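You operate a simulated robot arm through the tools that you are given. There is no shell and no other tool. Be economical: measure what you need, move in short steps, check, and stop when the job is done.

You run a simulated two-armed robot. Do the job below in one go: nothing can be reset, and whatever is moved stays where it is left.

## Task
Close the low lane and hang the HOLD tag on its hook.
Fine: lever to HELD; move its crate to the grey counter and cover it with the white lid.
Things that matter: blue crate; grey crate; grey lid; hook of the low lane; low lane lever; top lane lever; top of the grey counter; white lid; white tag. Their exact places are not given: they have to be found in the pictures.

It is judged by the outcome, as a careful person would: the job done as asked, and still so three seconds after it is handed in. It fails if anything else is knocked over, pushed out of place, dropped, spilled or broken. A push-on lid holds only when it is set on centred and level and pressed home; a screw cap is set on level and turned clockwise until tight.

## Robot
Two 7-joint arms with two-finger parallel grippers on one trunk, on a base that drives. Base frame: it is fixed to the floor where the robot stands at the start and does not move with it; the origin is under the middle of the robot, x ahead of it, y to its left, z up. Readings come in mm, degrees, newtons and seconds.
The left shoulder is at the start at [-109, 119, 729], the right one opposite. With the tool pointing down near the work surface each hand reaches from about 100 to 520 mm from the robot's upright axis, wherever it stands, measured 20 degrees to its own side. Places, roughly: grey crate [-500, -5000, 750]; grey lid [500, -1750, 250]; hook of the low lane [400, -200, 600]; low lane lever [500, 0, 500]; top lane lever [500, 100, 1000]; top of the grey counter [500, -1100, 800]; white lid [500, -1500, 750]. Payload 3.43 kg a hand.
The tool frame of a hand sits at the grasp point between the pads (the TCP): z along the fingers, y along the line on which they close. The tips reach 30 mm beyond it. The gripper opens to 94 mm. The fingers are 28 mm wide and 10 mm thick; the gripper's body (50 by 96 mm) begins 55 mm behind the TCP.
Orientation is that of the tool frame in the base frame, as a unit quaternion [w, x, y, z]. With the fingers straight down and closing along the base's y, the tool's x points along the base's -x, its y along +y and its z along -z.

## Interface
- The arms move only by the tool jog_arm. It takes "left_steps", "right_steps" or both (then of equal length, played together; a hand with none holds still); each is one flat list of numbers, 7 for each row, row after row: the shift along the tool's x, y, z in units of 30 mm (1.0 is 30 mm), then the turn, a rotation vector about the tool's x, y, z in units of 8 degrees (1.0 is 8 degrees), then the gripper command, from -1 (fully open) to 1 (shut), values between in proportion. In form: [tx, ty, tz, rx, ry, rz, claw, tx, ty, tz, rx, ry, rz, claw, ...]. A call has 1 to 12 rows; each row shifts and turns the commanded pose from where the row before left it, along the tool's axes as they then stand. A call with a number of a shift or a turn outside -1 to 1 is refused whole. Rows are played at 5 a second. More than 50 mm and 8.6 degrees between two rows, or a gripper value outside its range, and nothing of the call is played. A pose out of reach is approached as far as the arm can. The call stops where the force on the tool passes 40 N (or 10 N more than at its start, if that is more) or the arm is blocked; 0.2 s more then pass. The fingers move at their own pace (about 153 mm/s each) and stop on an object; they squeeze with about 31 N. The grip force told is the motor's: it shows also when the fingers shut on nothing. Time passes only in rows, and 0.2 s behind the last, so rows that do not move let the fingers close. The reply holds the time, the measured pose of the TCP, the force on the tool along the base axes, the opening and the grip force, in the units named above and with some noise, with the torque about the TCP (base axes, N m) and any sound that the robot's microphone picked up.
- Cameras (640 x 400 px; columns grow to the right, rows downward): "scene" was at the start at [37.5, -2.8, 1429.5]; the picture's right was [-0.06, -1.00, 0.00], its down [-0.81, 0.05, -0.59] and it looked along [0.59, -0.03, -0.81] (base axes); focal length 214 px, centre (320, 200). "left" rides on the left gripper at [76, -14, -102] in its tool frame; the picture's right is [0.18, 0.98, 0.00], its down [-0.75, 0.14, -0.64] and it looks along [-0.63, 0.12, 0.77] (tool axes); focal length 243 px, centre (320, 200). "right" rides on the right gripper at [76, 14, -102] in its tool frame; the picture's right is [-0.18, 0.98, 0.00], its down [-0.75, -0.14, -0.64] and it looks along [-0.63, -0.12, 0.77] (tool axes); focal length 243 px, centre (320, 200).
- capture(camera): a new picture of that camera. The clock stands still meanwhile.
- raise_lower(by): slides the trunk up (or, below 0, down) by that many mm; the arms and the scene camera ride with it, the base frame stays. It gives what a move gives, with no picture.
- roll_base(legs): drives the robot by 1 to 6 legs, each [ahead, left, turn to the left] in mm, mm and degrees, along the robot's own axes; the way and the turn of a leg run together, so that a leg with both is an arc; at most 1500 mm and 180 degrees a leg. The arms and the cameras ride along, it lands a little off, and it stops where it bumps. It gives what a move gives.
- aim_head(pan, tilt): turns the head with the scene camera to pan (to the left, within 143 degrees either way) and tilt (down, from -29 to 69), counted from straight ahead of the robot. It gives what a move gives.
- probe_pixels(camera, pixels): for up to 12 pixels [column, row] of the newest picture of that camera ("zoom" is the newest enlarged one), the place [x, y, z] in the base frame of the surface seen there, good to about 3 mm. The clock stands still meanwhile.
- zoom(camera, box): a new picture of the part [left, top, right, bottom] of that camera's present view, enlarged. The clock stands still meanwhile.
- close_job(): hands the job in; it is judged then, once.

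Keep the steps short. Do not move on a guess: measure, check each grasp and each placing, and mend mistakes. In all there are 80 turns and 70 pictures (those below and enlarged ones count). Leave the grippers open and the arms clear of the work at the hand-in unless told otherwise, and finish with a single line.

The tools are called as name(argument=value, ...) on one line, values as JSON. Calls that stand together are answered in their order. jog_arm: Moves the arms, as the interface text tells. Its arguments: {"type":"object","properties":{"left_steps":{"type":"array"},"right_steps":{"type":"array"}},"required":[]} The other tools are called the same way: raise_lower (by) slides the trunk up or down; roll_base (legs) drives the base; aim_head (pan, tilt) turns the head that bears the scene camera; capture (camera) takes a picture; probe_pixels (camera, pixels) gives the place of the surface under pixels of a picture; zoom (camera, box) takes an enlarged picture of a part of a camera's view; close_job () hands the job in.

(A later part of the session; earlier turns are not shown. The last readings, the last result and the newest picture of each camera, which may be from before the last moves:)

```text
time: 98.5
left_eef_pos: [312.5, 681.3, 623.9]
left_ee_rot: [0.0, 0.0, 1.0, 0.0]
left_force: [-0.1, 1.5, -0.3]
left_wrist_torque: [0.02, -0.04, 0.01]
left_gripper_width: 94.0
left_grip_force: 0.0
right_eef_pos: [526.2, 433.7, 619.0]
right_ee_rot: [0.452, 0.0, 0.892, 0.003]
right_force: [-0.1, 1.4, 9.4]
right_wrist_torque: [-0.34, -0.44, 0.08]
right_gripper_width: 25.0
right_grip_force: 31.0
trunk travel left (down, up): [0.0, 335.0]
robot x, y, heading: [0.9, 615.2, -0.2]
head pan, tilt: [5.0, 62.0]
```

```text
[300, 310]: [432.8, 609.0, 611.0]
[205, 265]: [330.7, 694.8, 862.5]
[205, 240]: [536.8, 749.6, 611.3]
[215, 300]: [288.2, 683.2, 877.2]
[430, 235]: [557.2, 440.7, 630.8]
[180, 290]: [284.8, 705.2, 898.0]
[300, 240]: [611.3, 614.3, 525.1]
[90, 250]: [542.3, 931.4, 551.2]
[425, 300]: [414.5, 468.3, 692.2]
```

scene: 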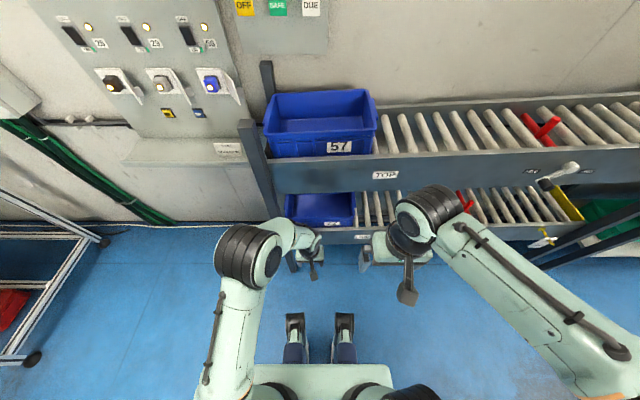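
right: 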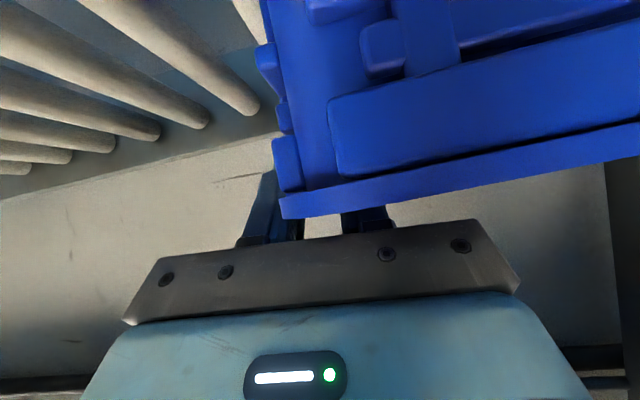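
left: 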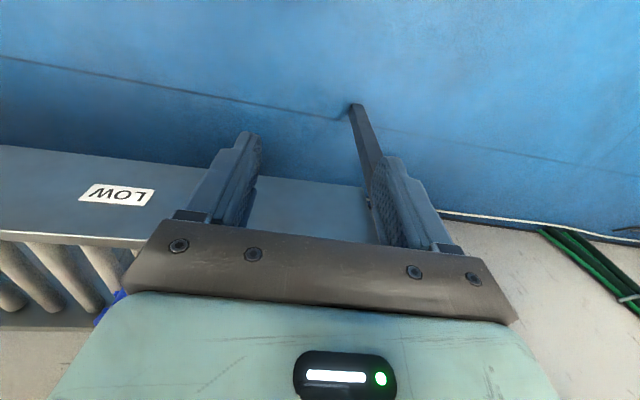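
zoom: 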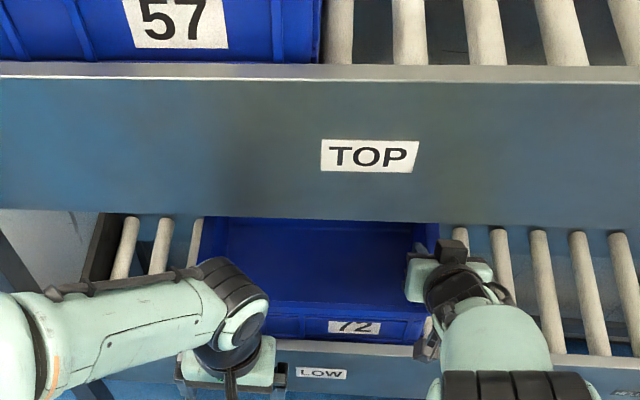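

Crate now spans y≈422–750; left wall centre y≈738. Bring the left hand up and back, then tilt it likewise.

jog_arm(left_steps=[0.586, 0.27, -0.943, 0, 0, 0, -1, 0.586, 0.27, -0.943, 0, 0, 0, -1, 0.586, 0.27, -0.943, 0, 0, 0, -1, 0.586, 0.27, -0.943, 0, 0, 0, -1, 0.586, 0.27, -0.943, 0, 0, 0, -1, 0.586, 0.27, -0.943, 0, 0, 0, -1, 0.586, 0.27, -0.943, 0, 0, 0, -1, -0.733, 0, 0, 0, -0.9375, 0, -1, -0.727, 0, 0.096, 0, -0.9375, 0, -1, -0.708, 0, 0.19, 0, -0.9375, 0, -1, -0.677, 0, 0.281, 0, -0.9375, 0, -1, -0.635, 0, 0.367, 0, -0.9375, 0, -1])

jog_arm(left_steps=[-0.582, 0, 0.446, 0, -0.9375, 0, -1, -0.518, 0, 0.518, 0, -0.9375, 0, -1])

```text
time: 101.1
left_eef_pos: [300.2, 737.7, 822.7]
left_ee_rot: [0.323, 0.001, 0.946, -0.001]
left_force: [0.0, -1.1, -0.1]
left_wrist_torque: [0.02, 0.02, -0.04]
left_gripper_width: 94.1
left_grip_force: 0.1
right_eef_pos: [526.3, 434.3, 619.9]
right_ee_rot: [0.452, 0.0, 0.892, 0.004]
right_force: [0.5, -0.1, 5.9]
right_wrist_torque: [-0.38, -0.02, 0.02]
right_gripper_width: 25.0
right_grip_force: 31.0
trunk travel left (down, up): [0.0, 335.0]
robot x, y, heading: [-1.5, 614.0, -0.2]
head pan, tilt: [5.0, 62.0]
```

```text
time: 101.7
left_eef_pos: [342.9, 738.9, 821.6]
left_ee_rot: [0.443, 0.0, 0.896, 0.0]
left_force: [0.1, -0.2, 0.6]
left_wrist_torque: [-0.02, 0.01, -0.03]
left_gripper_width: 93.9
left_grip_force: 0.0
right_eef_pos: [526.2, 434.5, 618.7]
right_ee_rot: [0.451, -0.001, 0.892, 0.004]
right_force: [0.2, 0.9, 5.4]
right_wrist_torque: [-0.35, -0.06, -0.02]
right_gripper_width: 24.8
right_grip_force: 31.4
trunk travel left (down, up): [0.0, 335.0]
robot x, y, heading: [1.6, 614.7, -0.2]
head pan, tilt: [5.0, 62.0]
```

Now the same move down and forward for the left hand.

jog_arm(left_steps=[0.328, 0, 0.987, 0, 0, 0, -1, 0.328, 0, 0.987, 0, 0, 0, -1, 0.328, 0, 0.987, 0, 0, 0, -1, 0.328, 0, 0.987, 0, 0, 0, -1, 0.328, 0, 0.987, 0, 0, 0, -1, 0.328, 0, 0.987, 0, 0, 0, -1])

capture(camera="left")

probe_pixels(camera="left", pixels=[[345, 120], [335, 115], [320, 115], [315, 145], [340, 85], [300, 120], [325, 130]])

```text
time: 103.1
left_eef_pos: [450.3, 739.8, 666.2]
left_ee_rot: [0.443, 0.001, 0.896, -0.001]
left_force: [-0.5, 0.5, 0.1]
left_wrist_torque: [-0.01, -0.01, 0.03]
left_gripper_width: 94.0
left_grip_force: 0.0
right_eef_pos: [527.0, 434.2, 619.3]
right_ee_rot: [0.451, -0.001, 0.892, 0.004]
right_force: [0.3, 0.4, 4.9]
right_wrist_torque: [-0.4, -0.16, 0.03]
right_gripper_width: 25.0
right_grip_force: 31.3
trunk travel left (down, up): [0.0, 335.0]
robot x, y, heading: [-0.5, 613.8, 0.1]
head pan, tilt: [5.0, 62.0]
```

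```text
16 pictures are left
```

left: 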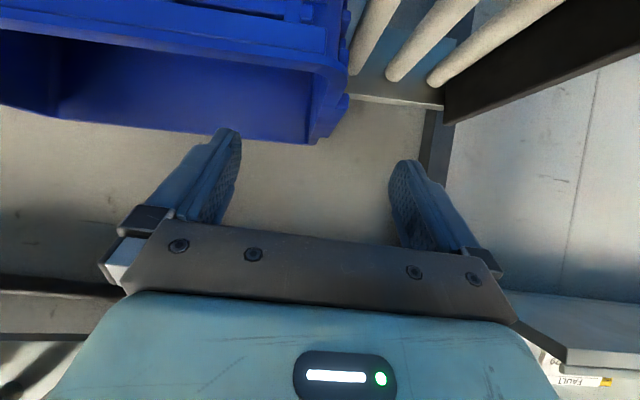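

```text
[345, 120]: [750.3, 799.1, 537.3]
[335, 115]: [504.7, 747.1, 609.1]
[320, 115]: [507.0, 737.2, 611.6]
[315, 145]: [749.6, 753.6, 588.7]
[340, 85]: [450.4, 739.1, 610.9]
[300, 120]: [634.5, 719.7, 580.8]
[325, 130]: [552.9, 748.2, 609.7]
```

Left wall at y≈728–750, rim z 610. Advance 98 mm and close.

jog_arm(left_steps=[0, 0, 0.82, 0, 0, 0, -1, 0, 0, 0.82, 0, 0, 0, -1, 0, 0, 0.82, 0, 0, 0, -1, 0, 0, 0.8, 0, 0, 0, -1, 0, 0, 0, 0, 0, 0, 0.3, 0, 0, 0, 0, 0, 0, 1, 0, 0, 0, 0, 0, 0, 1, 0, 0, 0, 0, 0, 0, 1])

```text
time: 104.9
left_eef_pos: [528.2, 741.0, 607.2]
left_ee_rot: [0.443, -0.002, 0.897, 0.003]
left_force: [-0.1, 23.1, 2.7]
left_wrist_torque: [-0.34, -0.52, -0.7]
left_gripper_width: 24.9
left_grip_force: 30.6
right_eef_pos: [526.1, 430.9, 618.8]
right_ee_rot: [0.452, 0.002, 0.892, 0.001]
right_force: [-0.4, -21.0, 7.7]
right_wrist_torque: [-0.23, -0.31, 0.85]
right_gripper_width: 25.0
right_grip_force: 30.8
trunk travel left (down, up): [0.0, 335.0]
robot x, y, heading: [-2.6, 618.1, 0.0]
head pan, tilt: [5.0, 62.0]
```

Both hands hold the end walls. Relieve the sideways stretch, then lift 42 mm with the trunk in two goes.

jog_arm(left_steps=[0, 0.1, 0, 0, 0, 0, 1, 0, 0, 0, 0, 0, 0, 1], right_steps=[0, -0.1, 0, 0, 0, 0, 1, 0, 0, 0, 0, 0, 0, 1])

raise_lower(by=18)

zoom(camera="scene", box=[220, 80, 460, 230])

```text
time: 105.5
left_eef_pos: [526.8, 742.4, 607.3]
left_ee_rot: [0.442, 0.0, 0.897, 0.0]
left_force: [0.2, 16.1, 2.8]
left_wrist_torque: [-0.38, -0.23, -0.63]
left_gripper_width: 24.6
left_grip_force: 31.3
right_eef_pos: [527.5, 429.7, 619.4]
right_ee_rot: [0.451, -0.001, 0.893, 0.003]
right_force: [-0.1, -15.4, 10.6]
right_wrist_torque: [-0.4, 0.96, 0.46]
right_gripper_width: 24.9
right_grip_force: 31.6
trunk travel left (down, up): [0.0, 335.0]
robot x, y, heading: [2.0, 615.9, -0.2]
head pan, tilt: [5.0, 62.0]
```

```text
time: 106.2
left_eef_pos: [526.6, 742.4, 623.1]
left_ee_rot: [0.442, 0.0, 0.897, 0.0]
left_force: [-1.5, 14.6, 0.0]
left_wrist_torque: [-0.39, 0.29, -0.79]
left_gripper_width: 24.6
left_grip_force: 31.3
right_eef_pos: [525.5, 431.0, 637.1]
right_ee_rot: [0.45, -0.001, 0.893, 0.004]
right_force: [1.2, -13.9, -4.4]
right_wrist_torque: [-0.32, -0.28, 0.26]
right_gripper_width: 24.5
right_grip_force: 31.5
trunk travel left (down, up): [-18.0, 317.0]
robot x, y, heading: [-4.6, 616.3, -0.3]
head pan, tilt: [5.0, 62.0]
```

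```text
2.67 times, centred on (340, 155) of scene
```

zoom: 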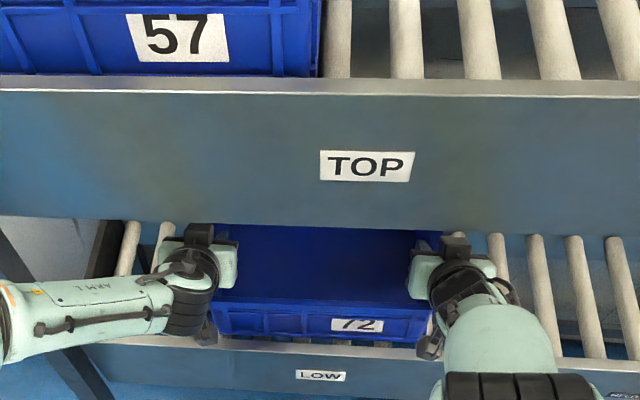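

The crate is rising, and it's light. Another 24 mm by trunk, plus raise the left 8 mm to level it, and check.

raise_lower(by=22)

jog_arm(left_steps=[-0.11, 0, -0.08, 0, 0, 0, 1, -0.11, 0, -0.08, 0, 0, 0, 1])

zoom(camera="scene", box=[220, 80, 460, 230])

probe_pixels(camera="zoom", pixels=[[240, 310], [320, 312], [400, 316], [240, 336], [320, 340], [400, 345], [320, 349], [320, 225], [240, 230]])

```text
time: 106.8
left_eef_pos: [528.1, 742.6, 645.9]
left_ee_rot: [0.442, 0.0, 0.897, 0.0]
left_force: [-1.2, 14.8, -0.4]
left_wrist_torque: [-0.35, -0.05, -0.71]
left_gripper_width: 24.9
left_grip_force: 30.4
right_eef_pos: [526.5, 431.3, 659.3]
right_ee_rot: [0.451, 0.0, 0.893, 0.003]
right_force: [1.4, -14.1, -3.8]
right_wrist_torque: [-0.27, 0.09, 0.3]
right_gripper_width: 25.1
right_grip_force: 31.5
trunk travel left (down, up): [-40.0, 295.0]
robot x, y, heading: [1.5, 617.1, 0.1]
head pan, tilt: [5.0, 62.0]
```

```text
time: 107.4
left_eef_pos: [527.3, 742.2, 655.1]
left_ee_rot: [0.442, -0.001, 0.897, 0.001]
left_force: [-1.5, 13.7, -1.0]
left_wrist_torque: [-0.27, 0.31, -0.68]
left_gripper_width: 24.2
left_grip_force: 31.4
right_eef_pos: [526.2, 430.9, 658.9]
right_ee_rot: [0.452, 0.0, 0.892, 0.003]
right_force: [1.2, -14.5, -3.9]
right_wrist_torque: [-0.14, -0.26, 0.44]
right_gripper_width: 24.7
right_grip_force: 31.2
trunk travel left (down, up): [-40.0, 295.0]
robot x, y, heading: [-2.2, 613.5, -0.2]
head pan, tilt: [5.0, 62.0]
```

```text
2.67 times, centred on (340, 155) of scene
```

zoom: 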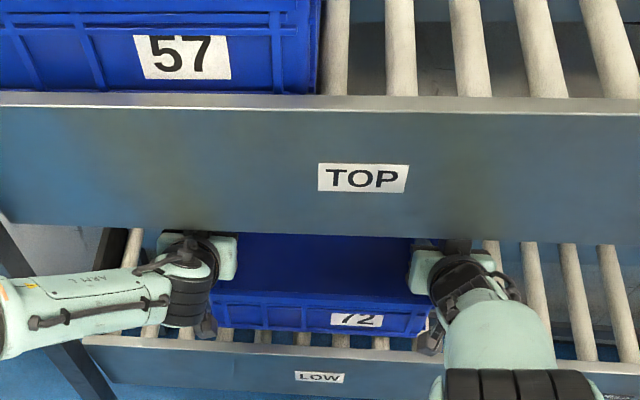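

```text
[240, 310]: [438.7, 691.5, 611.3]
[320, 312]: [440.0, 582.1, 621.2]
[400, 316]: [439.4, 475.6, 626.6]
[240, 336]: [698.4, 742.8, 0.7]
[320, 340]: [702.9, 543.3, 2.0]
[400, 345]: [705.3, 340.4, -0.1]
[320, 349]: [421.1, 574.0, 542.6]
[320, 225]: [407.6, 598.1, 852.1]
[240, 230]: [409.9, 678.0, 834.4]
```

Check the crate's front bottom edge vs the rail (z 543).

probe_pixels(camera="zoom", pixels=[[240, 325], [300, 328], [320, 329], [380, 333], [240, 295], [320, 298], [410, 302], [300, 333]])

```text
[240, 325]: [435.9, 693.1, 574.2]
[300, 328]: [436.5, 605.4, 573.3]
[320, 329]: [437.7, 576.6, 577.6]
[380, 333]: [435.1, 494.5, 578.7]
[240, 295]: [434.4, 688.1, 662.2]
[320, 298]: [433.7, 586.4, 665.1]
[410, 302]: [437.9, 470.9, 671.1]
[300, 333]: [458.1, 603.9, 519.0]
```

Crate is about 28 mm above the rail and level. Back the robot out 400 mm in gentle legs.

roll_base(legs=[[-60, 0, 0], [-120, 0, 0], [-220, 0, 0]])

capture(camera="scene")

```text
time: 110.5
left_eef_pos: [128.8, 741.2, 654.1]
left_ee_rot: [0.442, 0.001, 0.897, 0.0]
left_force: [-0.2, 15.4, 0.0]
left_wrist_torque: [-0.37, -0.15, -0.7]
left_gripper_width: 24.3
left_grip_force: 31.3
right_eef_pos: [126.6, 430.6, 658.7]
right_ee_rot: [0.452, 0.0, 0.892, 0.004]
right_force: [0.4, -16.0, -4.0]
right_wrist_torque: [-0.37, 0.17, 0.4]
right_gripper_width: 24.5
right_grip_force: 31.3
trunk travel left (down, up): [-40.0, 295.0]
robot x, y, heading: [-399.2, 618.6, -0.1]
head pan, tilt: [5.0, 62.0]
```

```text
13 pictures are left
```

scene: 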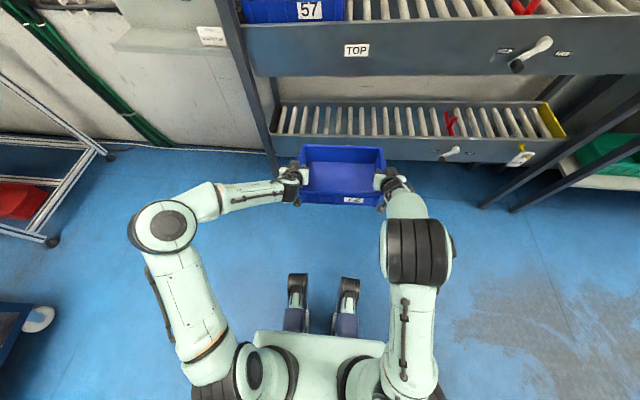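

Crate is out and level. Raise the trunk 275 mm and drive right to before the counter's free part (y≈−840).

raise_lower(by=275)

roll_base(legs=[[0, -700, 0], [0, -757, 0]])

aim_head(pan=-5, tilt=48)

capture(camera="scene")

```text
time: 113.3
left_eef_pos: [127.6, 741.3, 928.8]
left_ee_rot: [0.442, 0.001, 0.897, -0.001]
left_force: [-1.4, 2.2, 0.5]
left_wrist_torque: [-0.42, -0.22, -0.51]
left_gripper_width: 24.1
left_grip_force: 31.4
right_eef_pos: [126.1, 430.3, 934.4]
right_ee_rot: [0.451, 0.0, 0.893, 0.004]
right_force: [0.8, -0.9, -4.7]
right_wrist_torque: [-0.4, 0.27, 0.23]
right_gripper_width: 24.4
right_grip_force: 31.1
trunk travel left (down, up): [-315.0, 20.0]
robot x, y, heading: [-398.2, 616.0, -0.0]
head pan, tilt: [5.0, 62.0]
```

```text
time: 126.6
left_eef_pos: [106.3, -741.1, 929.5]
left_ee_rot: [0.443, 0.014, 0.897, -0.006]
left_force: [-0.7, 3.2, 0.3]
left_wrist_torque: [-0.44, 0.06, -0.55]
left_gripper_width: 24.4
left_grip_force: 30.9
right_eef_pos: [96.3, -1051.8, 934.3]
right_ee_rot: [0.452, 0.013, 0.892, -0.003]
right_force: [0.7, -1.9, -3.8]
right_wrist_torque: [-0.35, 0.03, 0.23]
right_gripper_width: 24.6
right_grip_force: 31.2
trunk travel left (down, up): [-315.0, 20.0]
robot x, y, heading: [-428.1, -848.2, -2.0]
head pan, tilt: [5.0, 62.0]
```

```text
time: 127.4
left_eef_pos: [106.5, -740.2, 929.7]
left_ee_rot: [0.442, 0.013, 0.897, -0.006]
left_force: [-0.7, 1.6, 0.8]
left_wrist_torque: [-0.4, 0.31, -0.56]
left_gripper_width: 24.3
left_grip_force: 31.3
right_eef_pos: [94.6, -1051.4, 933.2]
right_ee_rot: [0.451, 0.012, 0.893, -0.003]
right_force: [1.2, -1.9, -5.1]
right_wrist_torque: [-0.46, -0.21, 0.16]
right_gripper_width: 24.5
right_grip_force: 30.7
trunk travel left (down, up): [-315.0, 20.0]
robot x, y, heading: [-425.9, -846.9, -1.7]
head pan, tilt: [-5.0, 48.0]
```

```text
12 pictures are left
```

scene: 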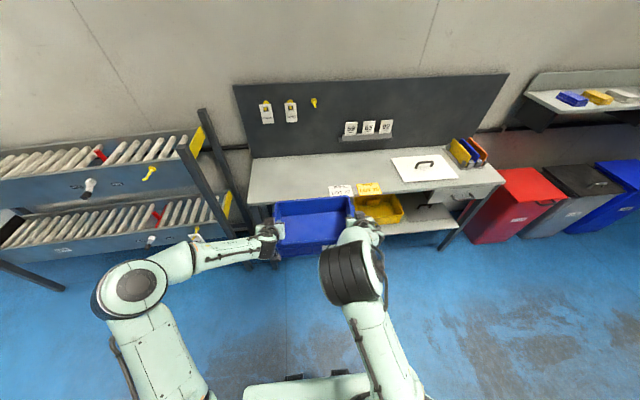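

Measure counter edges and the cards.

probe_pixels(camera="scene", pixels=[[255, 160], [252, 195], [290, 195], [332, 187], [351, 187], [335, 193], [380, 184], [300, 170], [420, 176], [394, 158], [455, 176], [447, 155]])

```text
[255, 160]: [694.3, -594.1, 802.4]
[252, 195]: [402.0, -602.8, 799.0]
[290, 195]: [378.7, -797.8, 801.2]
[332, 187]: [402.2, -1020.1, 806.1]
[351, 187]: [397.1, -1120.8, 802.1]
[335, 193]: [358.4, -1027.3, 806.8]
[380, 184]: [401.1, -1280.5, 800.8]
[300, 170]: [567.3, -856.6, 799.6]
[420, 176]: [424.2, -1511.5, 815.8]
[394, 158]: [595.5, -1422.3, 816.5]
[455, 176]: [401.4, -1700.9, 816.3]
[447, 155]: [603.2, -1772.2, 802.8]
```

Free counter y −590…−1000. Straighten heading, shift 64 mm left, go forward 430 mm so the crate is above (538,−815).

roll_base(legs=[[0, 64, 1.8], [230, 0, 0], [200, 0, 0]])

capture(camera="scene")

```text
time: 131.1
left_eef_pos: [525.5, -662.1, 929.0]
left_ee_rot: [0.441, 0.001, 0.898, 0.0]
left_force: [-1.5, 0.3, 0.4]
left_wrist_torque: [-0.39, 0.1, -0.53]
left_gripper_width: 24.3
left_grip_force: 31.1
right_eef_pos: [525.7, -974.9, 932.9]
right_ee_rot: [0.452, 0.0, 0.892, 0.003]
right_force: [1.4, -1.4, -4.8]
right_wrist_torque: [-0.35, -0.06, 0.22]
right_gripper_width: 24.6
right_grip_force: 30.8
trunk travel left (down, up): [-315.0, 20.0]
robot x, y, heading: [0.3, -790.6, -0.1]
head pan, tilt: [-5.0, 48.0]
```

```text
11 pictures are left
```

scene: 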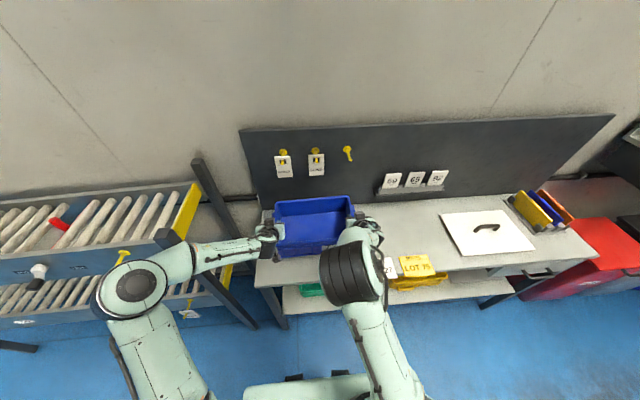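

Crate is above the counter. Lower the trunk until it touches.

raise_lower(by=-34)

raise_lower(by=-6)

```text
time: 131.9
left_eef_pos: [528.6, -662.3, 896.6]
left_ee_rot: [0.443, 0.001, 0.896, 0.0]
left_force: [-1.8, 1.5, 7.1]
left_wrist_torque: [-0.45, -0.77, -0.45]
left_gripper_width: 24.3
left_grip_force: 30.8
right_eef_pos: [525.7, -975.5, 897.8]
right_ee_rot: [0.45, 0.0, 0.893, 0.002]
right_force: [1.2, -1.4, -4.8]
right_wrist_torque: [-0.54, 0.41, 0.09]
right_gripper_width: 24.7
right_grip_force: 30.6
trunk travel left (down, up): [-281.0, 54.0]
robot x, y, heading: [-1.2, -787.5, 0.0]
head pan, tilt: [-5.0, 48.0]
```

```text
time: 132.4
left_eef_pos: [525.7, -664.3, 893.2]
left_ee_rot: [0.445, 0.001, 0.896, 0.0]
left_force: [2.6, -0.2, 23.2]
left_wrist_torque: [-0.28, -0.02, -0.26]
left_gripper_width: 24.4
left_grip_force: 31.2
right_eef_pos: [523.0, -975.5, 895.9]
right_ee_rot: [0.451, 0.001, 0.892, 0.003]
right_force: [-0.1, -4.4, -2.2]
right_wrist_torque: [-0.45, -0.49, 0.03]
right_gripper_width: 24.8
right_grip_force: 31.6
trunk travel left (down, up): [-275.0, 60.0]
robot x, y, heading: [1.7, -789.2, -0.1]
head pan, tilt: [-5.0, 48.0]
```

Left side rests; right nearly. Lower the right hand in small steps, ease the left up 2 mm.

jog_arm(left_steps=[-0.05, 0, -0.04, 0, 0, 0, 1, 0, 0, 0, 0, 0, 0, 1], right_steps=[0.08, 0, 0.06, 0, 0, 0, 1, 0.08, 0, 0.06, 0, 0, 0, 1])

```text
time: 133.1
left_eef_pos: [525.9, -664.4, 893.0]
left_ee_rot: [0.443, 0.001, 0.897, 0.0]
left_force: [7.7, -1.3, 18.9]
left_wrist_torque: [0.02, -0.15, 0.23]
left_gripper_width: 24.1
left_grip_force: 31.2
right_eef_pos: [523.1, -975.8, 888.9]
right_ee_rot: [0.452, 0.001, 0.892, 0.003]
right_force: [-3.3, -7.8, 9.1]
right_wrist_torque: [-0.15, 0.93, 0.47]
right_gripper_width: 24.3
right_grip_force: 31.5
trunk travel left (down, up): [-275.0, 60.0]
robot x, y, heading: [-7.4, -787.7, -0.4]
head pan, tilt: [-5.0, 48.0]
```

Both touch. Open slowly and draw both hands back along the fingers.

jog_arm(left_steps=[0, 0, 0, 0, 0, 0, 0.3, 0, 0, 0, 0, 0, 0, -0.3, 0, 0, 0, 0, 0, 0, -1, 0, 0, -0.8, 0, 0, 0, -1, 0, 0, -1, 0, 0, 0, -1, 0, 0, -1, 0, 0, 0, -1, 0, 0, -1, 0, 0, 0, -1], right_steps=[0, 0, 0, 0, 0, 0, 0.3, 0, 0, 0, 0, 0, 0, -0.3, 0, 0, 0, 0, 0, 0, -1, 0, 0, -0.8, 0, 0, 0, -1, 0, 0, -1, 0, 0, 0, -1, 0, 0, -1, 0, 0, 0, -1, 0, 0, -1, 0, 0, 0, -1])

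zoom(camera="scene", box=[230, 170, 400, 280])

probe_pixels(camera="zoom", pixels=[[170, 110], [440, 110], [170, 290], [300, 290], [440, 285], [300, 110], [178, 200], [470, 180], [460, 230], [150, 180]])

```text
time: 134.7
left_eef_pos: [433.3, -663.4, 960.1]
left_ee_rot: [0.442, 0.002, 0.897, 0.0]
left_force: [-0.1, 0.2, 0.3]
left_wrist_torque: [0.01, 0.02, 0.01]
left_gripper_width: 93.8
left_grip_force: 0.0
right_eef_pos: [430.7, -974.0, 955.3]
right_ee_rot: [0.451, 0.001, 0.892, 0.003]
right_force: [-0.5, -0.5, 0.6]
right_wrist_torque: [0.02, 0.0, 0.01]
right_gripper_width: 94.2
right_grip_force: 0.0
trunk travel left (down, up): [-275.0, 60.0]
robot x, y, heading: [-3.6, -786.5, -0.1]
head pan, tilt: [-5.0, 48.0]
```

```text
3.64 times, centred on (315, 225) of scene
```

zoom: 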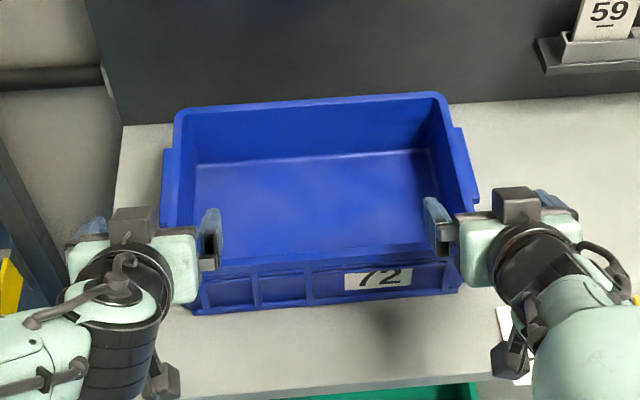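

```text
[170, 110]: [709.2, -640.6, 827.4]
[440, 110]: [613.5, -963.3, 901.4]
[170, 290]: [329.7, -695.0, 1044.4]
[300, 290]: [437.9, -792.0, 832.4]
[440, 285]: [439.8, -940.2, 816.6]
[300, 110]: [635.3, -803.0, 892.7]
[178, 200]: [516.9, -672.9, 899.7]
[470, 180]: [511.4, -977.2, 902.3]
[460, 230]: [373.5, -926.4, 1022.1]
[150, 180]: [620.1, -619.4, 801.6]
```

The crate stands on the counter, rim z≈900. Next the lid: straighten both hands to vertical while drawing back, then drive to the lid (y≈−1560).

jog_arm(left_steps=[0.446, 0, -0.582, 0, 0.9375, 0, -1, 0.518, 0, -0.518, 0, 0.9375, 0, -1, 0.582, 0, -0.446, 0, 0.9375, 0, -1, 0.635, 0, -0.367, 0, 0.9375, 0, -1, 0.677, 0, -0.281, 0, 0.9375, 0, -1, 0.708, 0, -0.19, 0, 0.9375, 0, -1, 0.727, 0, -0.096, 0, 0.9375, 0, -1], right_steps=[0.446, 0, -0.582, 0, 0.9375, 0, -1, 0.518, 0, -0.518, 0, 0.9375, 0, -1, 0.582, 0, -0.446, 0, 0.9375, 0, -1, 0.635, 0, -0.367, 0, 0.9375, 0, -1, 0.677, 0, -0.281, 0, 0.9375, 0, -1, 0.708, 0, -0.19, 0, 0.9375, 0, -1, 0.727, 0, -0.096, 0, 0.9375, 0, -1])

roll_base(legs=[[0, -640, 0], [80, 0, 0]])

jog_arm(right_steps=[0, 0, 0, 0, 0, -0.9375, -1, 0, 0, 0, 0, 0, -0.9375, -1, 0, 0, 0, 0, 0, -0.9375, -1, 0, 0, 0, 0, 0, -0.9375, -1, 0, 0, 0, 0, 0, -0.9375, -1, 0, 0, 0, 0, 0, -0.9375, -1, 0, 0, 0, 0, 0, -0.9375, -1, 0, 0, 0, 0, 0, -0.9375, -1, 0, 0, 0, 0, 0, -0.9375, -1, 0, 0, 0, 0, 0, -0.9375, -1, 0, 0, 0, 0, 0, -0.9375, -1, 0, 0, 0, 0, 0, -0.9375, -1])

aim_head(pan=-10, tilt=55)

capture(camera="scene")

```text
time: 136.2
left_eef_pos: [281.6, -662.0, 961.7]
left_ee_rot: [0.0, 0.0, 1.0, 0.0]
left_force: [0.2, -0.1, 0.2]
left_wrist_torque: [-0.03, -0.02, -0.04]
left_gripper_width: 93.9
left_grip_force: 0.0
right_eef_pos: [278.8, -975.4, 952.5]
right_ee_rot: [0.009, -0.001, 1.0, 0.004]
right_force: [0.0, 0.4, -0.6]
right_wrist_torque: [-0.02, 0.0, 0.03]
right_gripper_width: 93.7
right_grip_force: 0.0
trunk travel left (down, up): [-275.0, 60.0]
robot x, y, heading: [0.6, -786.8, -0.3]
head pan, tilt: [-5.0, 48.0]
```

```text
time: 143.0
left_eef_pos: [357.8, -1306.4, 960.0]
left_ee_rot: [-0.001, 0.002, 1.0, 0.0]
left_force: [0.1, 0.2, -0.2]
left_wrist_torque: [0.01, 0.03, 0.03]
left_gripper_width: 94.0
left_grip_force: 0.1
right_eef_pos: [355.5, -1619.4, 952.2]
right_ee_rot: [0.01, 0.0, 1.0, 0.003]
right_force: [1.2, -0.4, -1.1]
right_wrist_torque: [0.0, 0.01, -0.03]
right_gripper_width: 93.9
right_grip_force: 0.0
trunk travel left (down, up): [-275.0, 60.0]
robot x, y, heading: [73.1, -1429.6, -0.1]
head pan, tilt: [-5.0, 48.0]
```

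```text
time: 145.6
left_eef_pos: [356.9, -1305.4, 962.3]
left_ee_rot: [0.0, 0.001, 1.0, 0.0]
left_force: [0.1, -0.9, -0.4]
left_wrist_torque: [0.0, -0.02, 0.0]
left_gripper_width: 93.9
left_grip_force: 0.1
right_eef_pos: [353.2, -1619.8, 953.0]
right_ee_rot: [-0.01, 0.708, -0.706, 0.006]
right_force: [-0.1, 0.0, 0.5]
right_wrist_torque: [0.0, 0.01, -0.03]
right_gripper_width: 94.1
right_grip_force: 0.1
trunk travel left (down, up): [-275.0, 60.0]
robot x, y, heading: [71.2, -1429.8, -0.3]
head pan, tilt: [-5.0, 48.0]
```

```text
time: 146.3
left_eef_pos: [357.6, -1306.1, 960.8]
left_ee_rot: [0.0, 0.002, 1.0, 0.0]
left_force: [0.1, 0.1, 1.0]
left_wrist_torque: [0.01, 0.06, 0.06]
left_gripper_width: 93.8
left_grip_force: 0.0
right_eef_pos: [355.7, -1620.0, 952.8]
right_ee_rot: [0.01, -0.706, 0.708, -0.005]
right_force: [-0.5, 0.6, 0.3]
right_wrist_torque: [0.04, -0.01, 0.0]
right_gripper_width: 94.0
right_grip_force: 0.1
trunk travel left (down, up): [-275.0, 60.0]
robot x, y, heading: [74.0, -1432.8, -0.3]
head pan, tilt: [-10.0, 55.0]
```

```text
9 pictures are left
```

scene: 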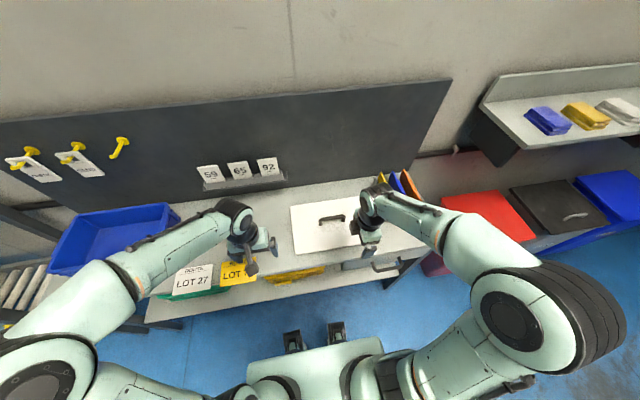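

Hand turned. Zoom on the lid for exact corners and handle.

zoom(camera="scene", box=[275, 180, 403, 260])

probe_pixels(camera="zoom", pixels=[[80, 132], [105, 365], [390, 110], [300, 350], [80, 250], [218, 195], [320, 180], [340, 185], [270, 183], [230, 210], [270, 115], [350, 200]])

```text
5.00 times, centred on (339, 220) of scene
```

zoom: 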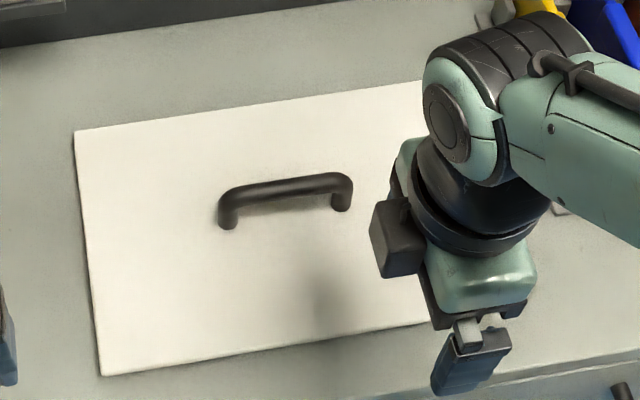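

```text
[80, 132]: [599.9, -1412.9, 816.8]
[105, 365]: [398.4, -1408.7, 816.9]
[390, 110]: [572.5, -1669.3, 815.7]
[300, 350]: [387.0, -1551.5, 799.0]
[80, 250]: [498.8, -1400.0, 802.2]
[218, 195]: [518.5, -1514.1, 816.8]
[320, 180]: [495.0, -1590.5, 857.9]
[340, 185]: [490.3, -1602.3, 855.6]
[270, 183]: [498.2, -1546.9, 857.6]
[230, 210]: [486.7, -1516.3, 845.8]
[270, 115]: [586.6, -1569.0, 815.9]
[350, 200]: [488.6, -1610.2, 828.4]
```

Lid: x≈393–602, y≈−1410…−1712, top z 817; handle bar along y at x≈495, centre y≈−1561, z≈853. Move over it, then down to TCP z≈856 (tips 826).

jog_arm(right_steps=[-0.393, -0.933, 0, -0.13, 0, 0, -1, -0.393, -0.933, 0, 0, 0, 0, -1, -0.393, -0.933, 0, 0, 0, 0, -1, -0.393, -0.933, 0, 0, 0, 0, -1, -0.393, -0.933, 0, 0, 0, 0, -1, 0, 0, 0.8, 0, 0, 0, -1, 0, 0, 0.8, 0, 0, 0, -1])

zoom(camera="scene", box=[275, 160, 403, 260])

```text
time: 147.9
left_eef_pos: [358.7, -1305.8, 960.5]
left_ee_rot: [0.0, 0.002, 1.0, 0.0]
left_force: [0.5, -0.8, 0.5]
left_wrist_torque: [0.01, 0.01, 0.01]
left_gripper_width: 93.9
left_grip_force: 0.1
right_eef_pos: [493.4, -1561.6, 906.3]
right_ee_rot: [-0.003, 0.707, -0.707, -0.002]
right_force: [0.6, -0.4, 0.1]
right_wrist_torque: [0.02, 0.03, -0.01]
right_gripper_width: 94.3
right_grip_force: 0.2
trunk travel left (down, up): [-275.0, 60.0]
robot x, y, heading: [74.1, -1432.6, -0.2]
head pan, tilt: [-10.0, 55.0]
```

```text
4.00 times, centred on (339, 210) of scene
```

zoom: 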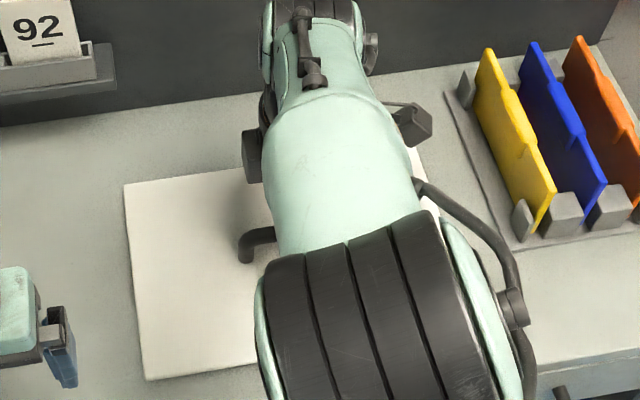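

Positioned. Descend 50 mm and close on the bar.

jog_arm(right_steps=[0, 0, 0.84, 0, 0, 0, -1, 0, 0, 0.84, 0, 0, 0, -1, 0, 0, 0, 0, 0, 0, 0.2, 0, 0, 0, 0, 0, 0, 0.7, 0, 0, 0, 0, 0, 0, 1, 0, 0, 0, 0, 0, 0, 1, 0, 0, 0, 0, 0, 0, 1])

```text
time: 149.5
left_eef_pos: [357.8, -1305.8, 961.1]
left_ee_rot: [0.0, 0.002, 1.0, 0.0]
left_force: [-0.5, -0.3, -0.9]
left_wrist_torque: [0.03, 0.01, -0.01]
left_gripper_width: 93.9
left_grip_force: 0.1
right_eef_pos: [494.4, -1559.7, 854.8]
right_ee_rot: [0.002, -0.707, 0.707, 0.0]
right_force: [1.3, -0.6, -0.2]
right_wrist_torque: [0.07, 0.02, -0.03]
right_gripper_width: 19.4
right_grip_force: 31.4
trunk travel left (down, up): [-275.0, 60.0]
robot x, y, heading: [77.5, -1432.1, -0.1]
head pan, tilt: [-10.0, 55.0]
```

Bar gripped (19 mm). Lift 130 mm and look.

jog_arm(right_steps=[0, 0, -0.4, 0, 0, 0, 1, 0, 0, -0.9, 0, 0, 0, 1, 0, 0, -1, 0, 0, 0, 1, 0, 0, -1, 0, 0, 0, 1, 0, 0, -1, 0, 0, 0, 1])

capture(camera="scene")

```text
time: 150.7
left_eef_pos: [357.1, -1306.6, 962.5]
left_ee_rot: [0.0, 0.002, 1.0, 0.001]
left_force: [-0.4, 0.1, 0.5]
left_wrist_torque: [-0.02, 0.06, -0.03]
left_gripper_width: 94.2
left_grip_force: 0.1
right_eef_pos: [491.6, -1560.9, 983.5]
right_ee_rot: [-0.002, 0.707, -0.707, -0.001]
right_force: [-0.2, 0.5, -1.9]
right_wrist_torque: [-0.01, -0.02, 0.04]
right_gripper_width: 19.4
right_grip_force: 31.1
trunk travel left (down, up): [-275.0, 60.0]
robot x, y, heading: [73.9, -1431.3, -0.1]
head pan, tilt: [-10.0, 55.0]
```

```text
6 pictures are left
```

scene: 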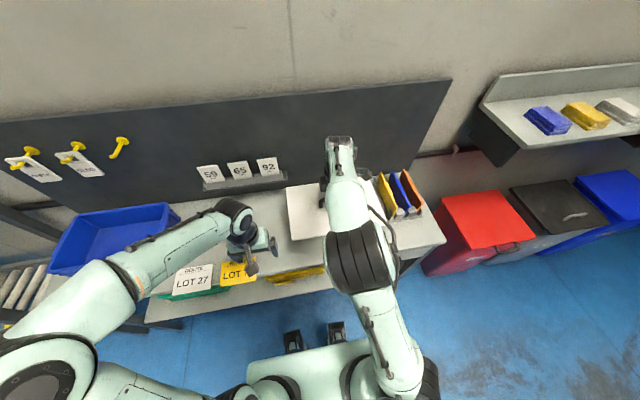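

Lid is up. Measure the lid's edges relative to the hand, and the crate's rim.

probe_pixels(camera="scene", pixels=[[289, 187], [293, 236], [291, 212], [315, 238], [310, 185], [77, 213], [165, 205], [120, 208], [60, 240], [50, 268], [100, 268], [173, 212]])

```text
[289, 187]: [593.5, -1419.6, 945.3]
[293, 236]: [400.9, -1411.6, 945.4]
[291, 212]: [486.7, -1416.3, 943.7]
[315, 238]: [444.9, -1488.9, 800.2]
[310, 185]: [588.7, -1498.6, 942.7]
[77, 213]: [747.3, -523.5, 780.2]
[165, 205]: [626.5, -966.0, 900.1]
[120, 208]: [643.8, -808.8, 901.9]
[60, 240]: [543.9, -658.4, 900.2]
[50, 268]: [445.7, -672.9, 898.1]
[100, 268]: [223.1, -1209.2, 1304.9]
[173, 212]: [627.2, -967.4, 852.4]
```

Lid level (z 945), centred on the hand. Draw the left hand back, then drive left 741 mm to bring the lid over the crate (centre ≈ (537,−820)).

jog_arm(left_steps=[1, 0, 0, 0, 0, 0, -1, 1, 0, 0, 0, 0, 0, -1, 1, 0, 0, 0, 0, 0, -1, 1, 0, 0, 0, 0, 0, -1])

roll_base(legs=[[0, 741, 0]])

```text
time: 151.7
left_eef_pos: [236.7, -1305.7, 959.4]
left_ee_rot: [0.001, 0.002, 1.0, 0.0]
left_force: [0.5, 1.3, -1.1]
left_wrist_torque: [0.04, -0.02, 0.03]
left_gripper_width: 94.1
left_grip_force: 0.1
right_eef_pos: [491.1, -1560.9, 983.3]
right_ee_rot: [0.002, -0.707, 0.707, 0.001]
right_force: [-0.2, -0.9, -2.4]
right_wrist_torque: [-0.02, -0.01, -0.03]
right_gripper_width: 19.3
right_grip_force: 30.9
trunk travel left (down, up): [-275.0, 60.0]
robot x, y, heading: [76.2, -1434.7, -0.3]
head pan, tilt: [-10.0, 55.0]
```

```text
time: 158.5
left_eef_pos: [239.3, -573.9, 960.7]
left_ee_rot: [0.0, 0.001, 1.0, 0.0]
left_force: [-0.7, -0.3, 0.6]
left_wrist_torque: [0.01, 0.01, 0.02]
left_gripper_width: 94.1
left_grip_force: 0.1
right_eef_pos: [493.8, -829.1, 981.4]
right_ee_rot: [0.002, -0.707, 0.707, 0.001]
right_force: [0.5, -1.0, -2.4]
right_wrist_torque: [0.0, 0.02, -0.03]
right_gripper_width: 19.1
right_grip_force: 31.6
trunk travel left (down, up): [-275.0, 60.0]
robot x, y, heading: [80.2, -698.8, -0.0]
head pan, tilt: [-10.0, 55.0]
stopped in leg 1: the robot was blocked; the commanded pose is now the measured one
```

Blocked 9 mm short (base near the lane's end post). Ease the base back 8 mm right and finish with the arm: +17 y, +43 x.

roll_base(legs=[[0, -8, 0]])

jog_arm(right_steps=[-0.28, -0.72, 0, 0, 0, 0, 1, -0.29, -0.72, 0, 0, 0, 0, 1, 0, 0, 0.5, 0, 0, 0, 1])

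aim_head(pan=-15, tilt=58)

capture(camera="scene")

```text
time: 159.3
left_eef_pos: [239.3, -580.3, 960.6]
left_ee_rot: [0.001, 0.001, 1.0, 0.0]
left_force: [-0.1, 0.7, -0.4]
left_wrist_torque: [-0.02, -0.04, 0.03]
left_gripper_width: 93.9
left_grip_force: 0.0
right_eef_pos: [493.0, -835.0, 983.9]
right_ee_rot: [-0.003, 0.707, -0.707, -0.001]
right_force: [0.3, -1.3, -2.3]
right_wrist_torque: [0.04, -0.03, -0.01]
right_gripper_width: 19.0
right_grip_force: 30.7
trunk travel left (down, up): [-275.0, 60.0]
robot x, y, heading: [75.0, -707.8, -0.3]
head pan, tilt: [-10.0, 55.0]
```

```text
time: 160.1
left_eef_pos: [239.6, -581.8, 960.7]
left_ee_rot: [0.0, 0.002, 1.0, 0.001]
left_force: [-0.3, -0.5, -0.3]
left_wrist_torque: [-0.02, -0.02, 0.02]
left_gripper_width: 93.8
left_grip_force: 0.0
right_eef_pos: [536.2, -818.9, 967.6]
right_ee_rot: [0.003, -0.707, 0.708, 0.0]
right_force: [0.5, 0.7, -1.6]
right_wrist_torque: [0.01, -0.01, -0.01]
right_gripper_width: 19.3
right_grip_force: 30.8
trunk travel left (down, up): [-275.0, 60.0]
robot x, y, heading: [75.1, -709.3, -0.4]
head pan, tilt: [-10.0, 55.0]
```

```text
time: 160.8
left_eef_pos: [239.6, -580.7, 960.1]
left_ee_rot: [0.0, 0.001, 1.0, 0.001]
left_force: [0.1, 0.1, -0.3]
left_wrist_torque: [0.01, -0.02, -0.02]
left_gripper_width: 94.0
left_grip_force: 0.1
right_eef_pos: [536.1, -818.5, 968.0]
right_ee_rot: [0.002, -0.707, 0.707, 0.0]
right_force: [0.1, -0.1, -2.7]
right_wrist_torque: [0.03, 0.0, 0.02]
right_gripper_width: 19.0
right_grip_force: 31.1
trunk travel left (down, up): [-275.0, 60.0]
robot x, y, heading: [76.2, -706.0, -0.1]
head pan, tilt: [-15.0, 58.0]
```

```text
5 pictures are left
```

scene: 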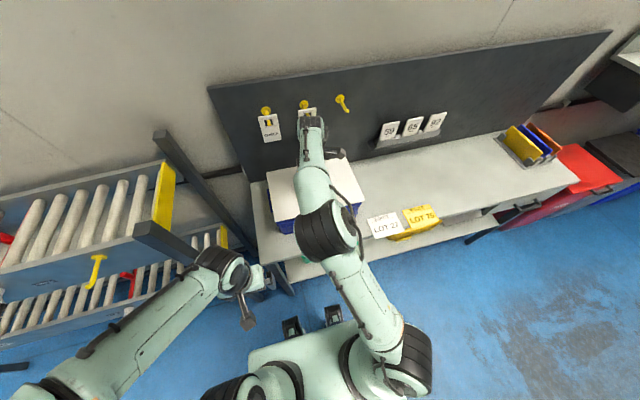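

Lid hovers over the crate. Zoom to compare lid and crate edges.

zoom(camera="scene", box=[255, 140, 383, 240])

probe_pixels(camera="zoom", pixels=[[68, 140], [95, 315], [180, 310], [80, 230], [430, 200], [515, 240], [90, 345], [150, 330], [75, 290], [520, 260], [500, 180], [130, 340]])

```text
4.00 times, centred on (319, 190) of scene
```

zoom: 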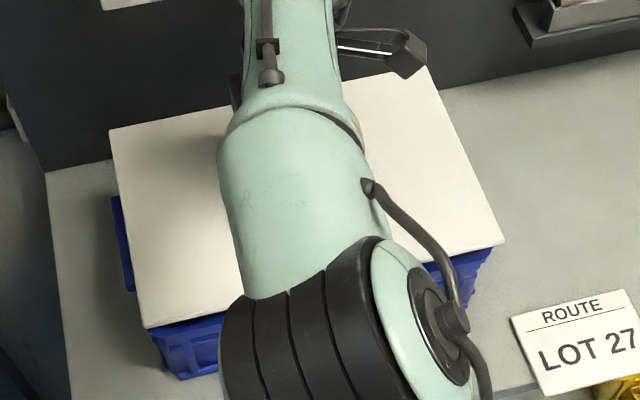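

```text
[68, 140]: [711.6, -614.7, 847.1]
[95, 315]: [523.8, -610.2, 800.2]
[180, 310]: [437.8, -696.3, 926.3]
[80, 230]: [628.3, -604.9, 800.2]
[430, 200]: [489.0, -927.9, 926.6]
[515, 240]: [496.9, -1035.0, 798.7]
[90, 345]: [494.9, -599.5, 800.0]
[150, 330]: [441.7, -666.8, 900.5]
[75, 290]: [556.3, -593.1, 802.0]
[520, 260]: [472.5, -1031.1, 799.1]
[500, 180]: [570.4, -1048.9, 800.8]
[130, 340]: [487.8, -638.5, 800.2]
```

probe_pixels(camera="zoom", pixels=[[115, 135], [149, 324], [499, 239], [431, 72], [200, 312], [470, 246], [155, 335], [200, 326], [486, 254], [465, 262], [118, 205], [130, 286]])

```text
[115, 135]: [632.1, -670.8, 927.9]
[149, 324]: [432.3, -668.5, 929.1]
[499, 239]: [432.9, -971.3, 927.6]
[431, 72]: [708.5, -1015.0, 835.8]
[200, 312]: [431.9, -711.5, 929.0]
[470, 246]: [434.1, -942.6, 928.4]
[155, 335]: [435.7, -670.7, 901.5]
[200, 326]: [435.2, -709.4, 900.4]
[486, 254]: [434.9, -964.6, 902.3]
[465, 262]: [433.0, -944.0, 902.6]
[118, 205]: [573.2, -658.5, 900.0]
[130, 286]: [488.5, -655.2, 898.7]
```

Sample the crate's outer front rim and corners more finely.

probe_pixels(camera="zoom", pixels=[[200, 329], [200, 332], [200, 335], [200, 338], [151, 332], [153, 338], [489, 251], [491, 249], [490, 256], [200, 315], [200, 318], [465, 268]])

```text
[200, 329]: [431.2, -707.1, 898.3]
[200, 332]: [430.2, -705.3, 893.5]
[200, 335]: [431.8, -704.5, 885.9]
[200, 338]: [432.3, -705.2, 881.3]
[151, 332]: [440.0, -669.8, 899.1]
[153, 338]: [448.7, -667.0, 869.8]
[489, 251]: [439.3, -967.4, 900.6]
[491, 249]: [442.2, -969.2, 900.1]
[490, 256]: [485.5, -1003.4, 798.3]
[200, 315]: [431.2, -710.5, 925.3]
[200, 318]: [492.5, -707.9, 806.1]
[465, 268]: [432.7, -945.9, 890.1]
```

Aligned within about 1 mm (front edges both x≈431; centre y −819 vs −820). Lower onto the rim and press gently.

jog_arm(right_steps=[-0.03, 0, 0.2, 0, 0, 0, 1, 0, 0, 0.15, 0, 0, 0, 1, 0, 0, 0.1, 0, 0, 0, 1, 0, 0, 0.1, 0, 0, 0, 1])

```text
time: 161.8
left_eef_pos: [239.0, -582.5, 959.6]
left_ee_rot: [0.0, 0.002, 1.0, 0.0]
left_force: [0.5, 0.8, 0.2]
left_wrist_torque: [0.01, 0.02, -0.03]
left_gripper_width: 94.1
left_grip_force: 0.1
right_eef_pos: [536.5, -818.2, 951.4]
right_ee_rot: [0.003, -0.707, 0.708, 0.002]
right_force: [0.8, 0.0, -2.6]
right_wrist_torque: [0.02, 0.0, -0.04]
right_gripper_width: 19.1
right_grip_force: 30.8
trunk travel left (down, up): [-275.0, 60.0]
robot x, y, heading: [79.5, -707.9, -0.4]
head pan, tilt: [-15.0, 58.0]
```

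No contact yet. Continue in 3 mm steps.

jog_arm(right_steps=[0, 0, 0.1, 0, 0, 0, 1, 0, 0, 0.1, 0, 0, 0, 1, 0, 0, 0.1, 0, 0, 0, 1, 0, 0, 0.1, 0, 0, 0, 1])

```text
time: 162.7
left_eef_pos: [238.3, -581.0, 960.3]
left_ee_rot: [0.001, 0.002, 1.0, 0.0]
left_force: [0.4, 0.2, 0.1]
left_wrist_torque: [-0.03, 0.01, 0.04]
left_gripper_width: 94.3
left_grip_force: 0.1
right_eef_pos: [537.1, -817.3, 948.5]
right_ee_rot: [0.008, -0.707, 0.707, -0.003]
right_force: [-5.1, -0.4, 13.9]
right_wrist_torque: [-0.15, 0.01, -0.05]
right_gripper_width: 18.9
right_grip_force: 30.7
trunk travel left (down, up): [-275.0, 60.0]
robot x, y, heading: [75.6, -708.5, 0.0]
head pan, tilt: [-15.0, 58.0]
stopped in row 4 (right hand): the force on the tool passed its limit at 44 N (the readings are from after the stop); the commanded pose is now the measured one
```

Stopped at 44 N. Look closely at the seating.

zoom(camera="scene", box=[255, 160, 383, 240])

probe_pixels(camera="zoom", pixels=[[160, 240], [180, 232], [480, 160], [485, 165], [120, 70], [400, 40], [440, 150], [130, 100], [480, 175], [180, 245]])

```text
5.00 times, centred on (319, 200) of scene
```

zoom: 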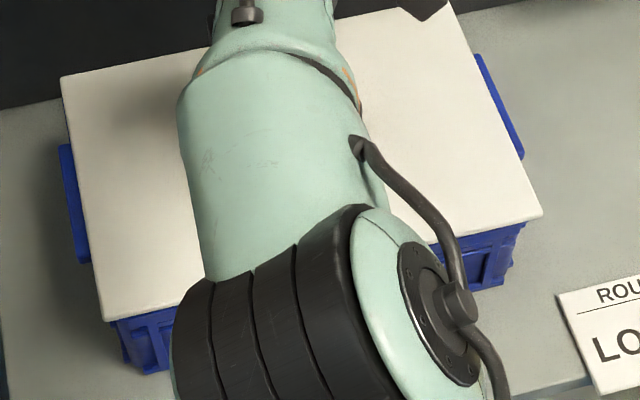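

```text
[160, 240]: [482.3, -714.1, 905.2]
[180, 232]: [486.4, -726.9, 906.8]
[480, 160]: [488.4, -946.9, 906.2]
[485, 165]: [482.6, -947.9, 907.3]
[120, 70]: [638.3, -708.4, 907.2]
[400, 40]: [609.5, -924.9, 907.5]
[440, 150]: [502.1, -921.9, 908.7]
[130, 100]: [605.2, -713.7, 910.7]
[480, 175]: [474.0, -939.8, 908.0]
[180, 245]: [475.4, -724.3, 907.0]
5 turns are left
```

Lid top is level at z≈907 on a rim of 901: seated all round. One more press, then open, rise 66 mm and draw back.

jog_arm(right_steps=[0, 0, 0.1, 0, 0, 0, 1, 0, 0, 0.1, 0, 0, 0, 1])

jog_arm(right_steps=[0, 0, 0, 0, 0, 0, 0.5, 0, 0, 0, 0, 0, 0, -0.2, 0, 0, 0, 0, 0, 0, -1, 0, 0, -0.6, 0, 0, 0, -1, 0, 0, -0.8, 0, 0, 0, -1, 0, 0, -0.8, 0, 0, 0, -1, 0, 1, 0, 0, 0, 0, -1, 0, 1, 0, 0, 0, 0, -1, 0, 1, 0, 0, 0, 0, -1, 0, 1, 0, 0, 0, 0, -1, 0, 1, 0, 0, 0, 0, -1, 0, 1, 0, 0, 0, 0, -1])

capture(camera="scene")

probe_pixels(camera="scene", pixels=[[272, 178], [278, 220], [350, 168], [355, 202], [300, 200], [335, 205], [300, 172], [330, 168]])

```text
time: 163.2
left_eef_pos: [238.3, -581.5, 960.8]
left_ee_rot: [0.001, 0.002, 1.0, 0.0]
left_force: [-0.2, -0.8, -0.5]
left_wrist_torque: [0.02, 0.03, 0.03]
left_gripper_width: 93.8
left_grip_force: 0.1
right_eef_pos: [539.5, -817.4, 948.0]
right_ee_rot: [-0.012, 0.708, -0.706, 0.006]
right_force: [-4.8, 1.0, 14.8]
right_wrist_torque: [-0.2, 0.03, -0.06]
right_gripper_width: 18.7
right_grip_force: 31.4
trunk travel left (down, up): [-275.0, 60.0]
robot x, y, heading: [75.0, -706.1, -0.5]
head pan, tilt: [-15.0, 58.0]
stopped in row 2 (right hand): the force on the tool passed its limit at 44 N (the readings are from after the stop); the commanded pose is now the measured one
```

```text
time: 165.8
left_eef_pos: [237.7, -581.2, 960.4]
left_ee_rot: [0.0, 0.002, 1.0, 0.0]
left_force: [-0.1, -0.2, -0.8]
left_wrist_torque: [-0.02, -0.04, -0.01]
left_gripper_width: 93.9
left_grip_force: 0.1
right_eef_pos: [359.5, -819.9, 1007.2]
right_ee_rot: [-0.01, 0.708, -0.706, 0.006]
right_force: [-0.1, 0.1, 0.6]
right_wrist_torque: [0.03, 0.0, -0.02]
right_gripper_width: 94.2
right_grip_force: 0.1
trunk travel left (down, up): [-275.0, 60.0]
robot x, y, heading: [73.9, -708.3, -0.0]
head pan, tilt: [-15.0, 58.0]
```

```text
2 pictures are left
```

scene: 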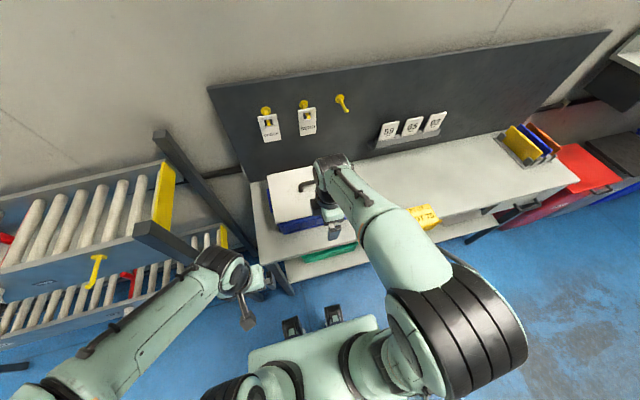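

```text
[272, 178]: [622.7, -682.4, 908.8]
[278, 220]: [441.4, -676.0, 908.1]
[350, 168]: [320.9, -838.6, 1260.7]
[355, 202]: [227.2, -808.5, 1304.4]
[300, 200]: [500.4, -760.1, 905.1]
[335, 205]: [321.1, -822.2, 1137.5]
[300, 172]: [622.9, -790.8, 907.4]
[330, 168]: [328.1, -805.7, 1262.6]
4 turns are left
```

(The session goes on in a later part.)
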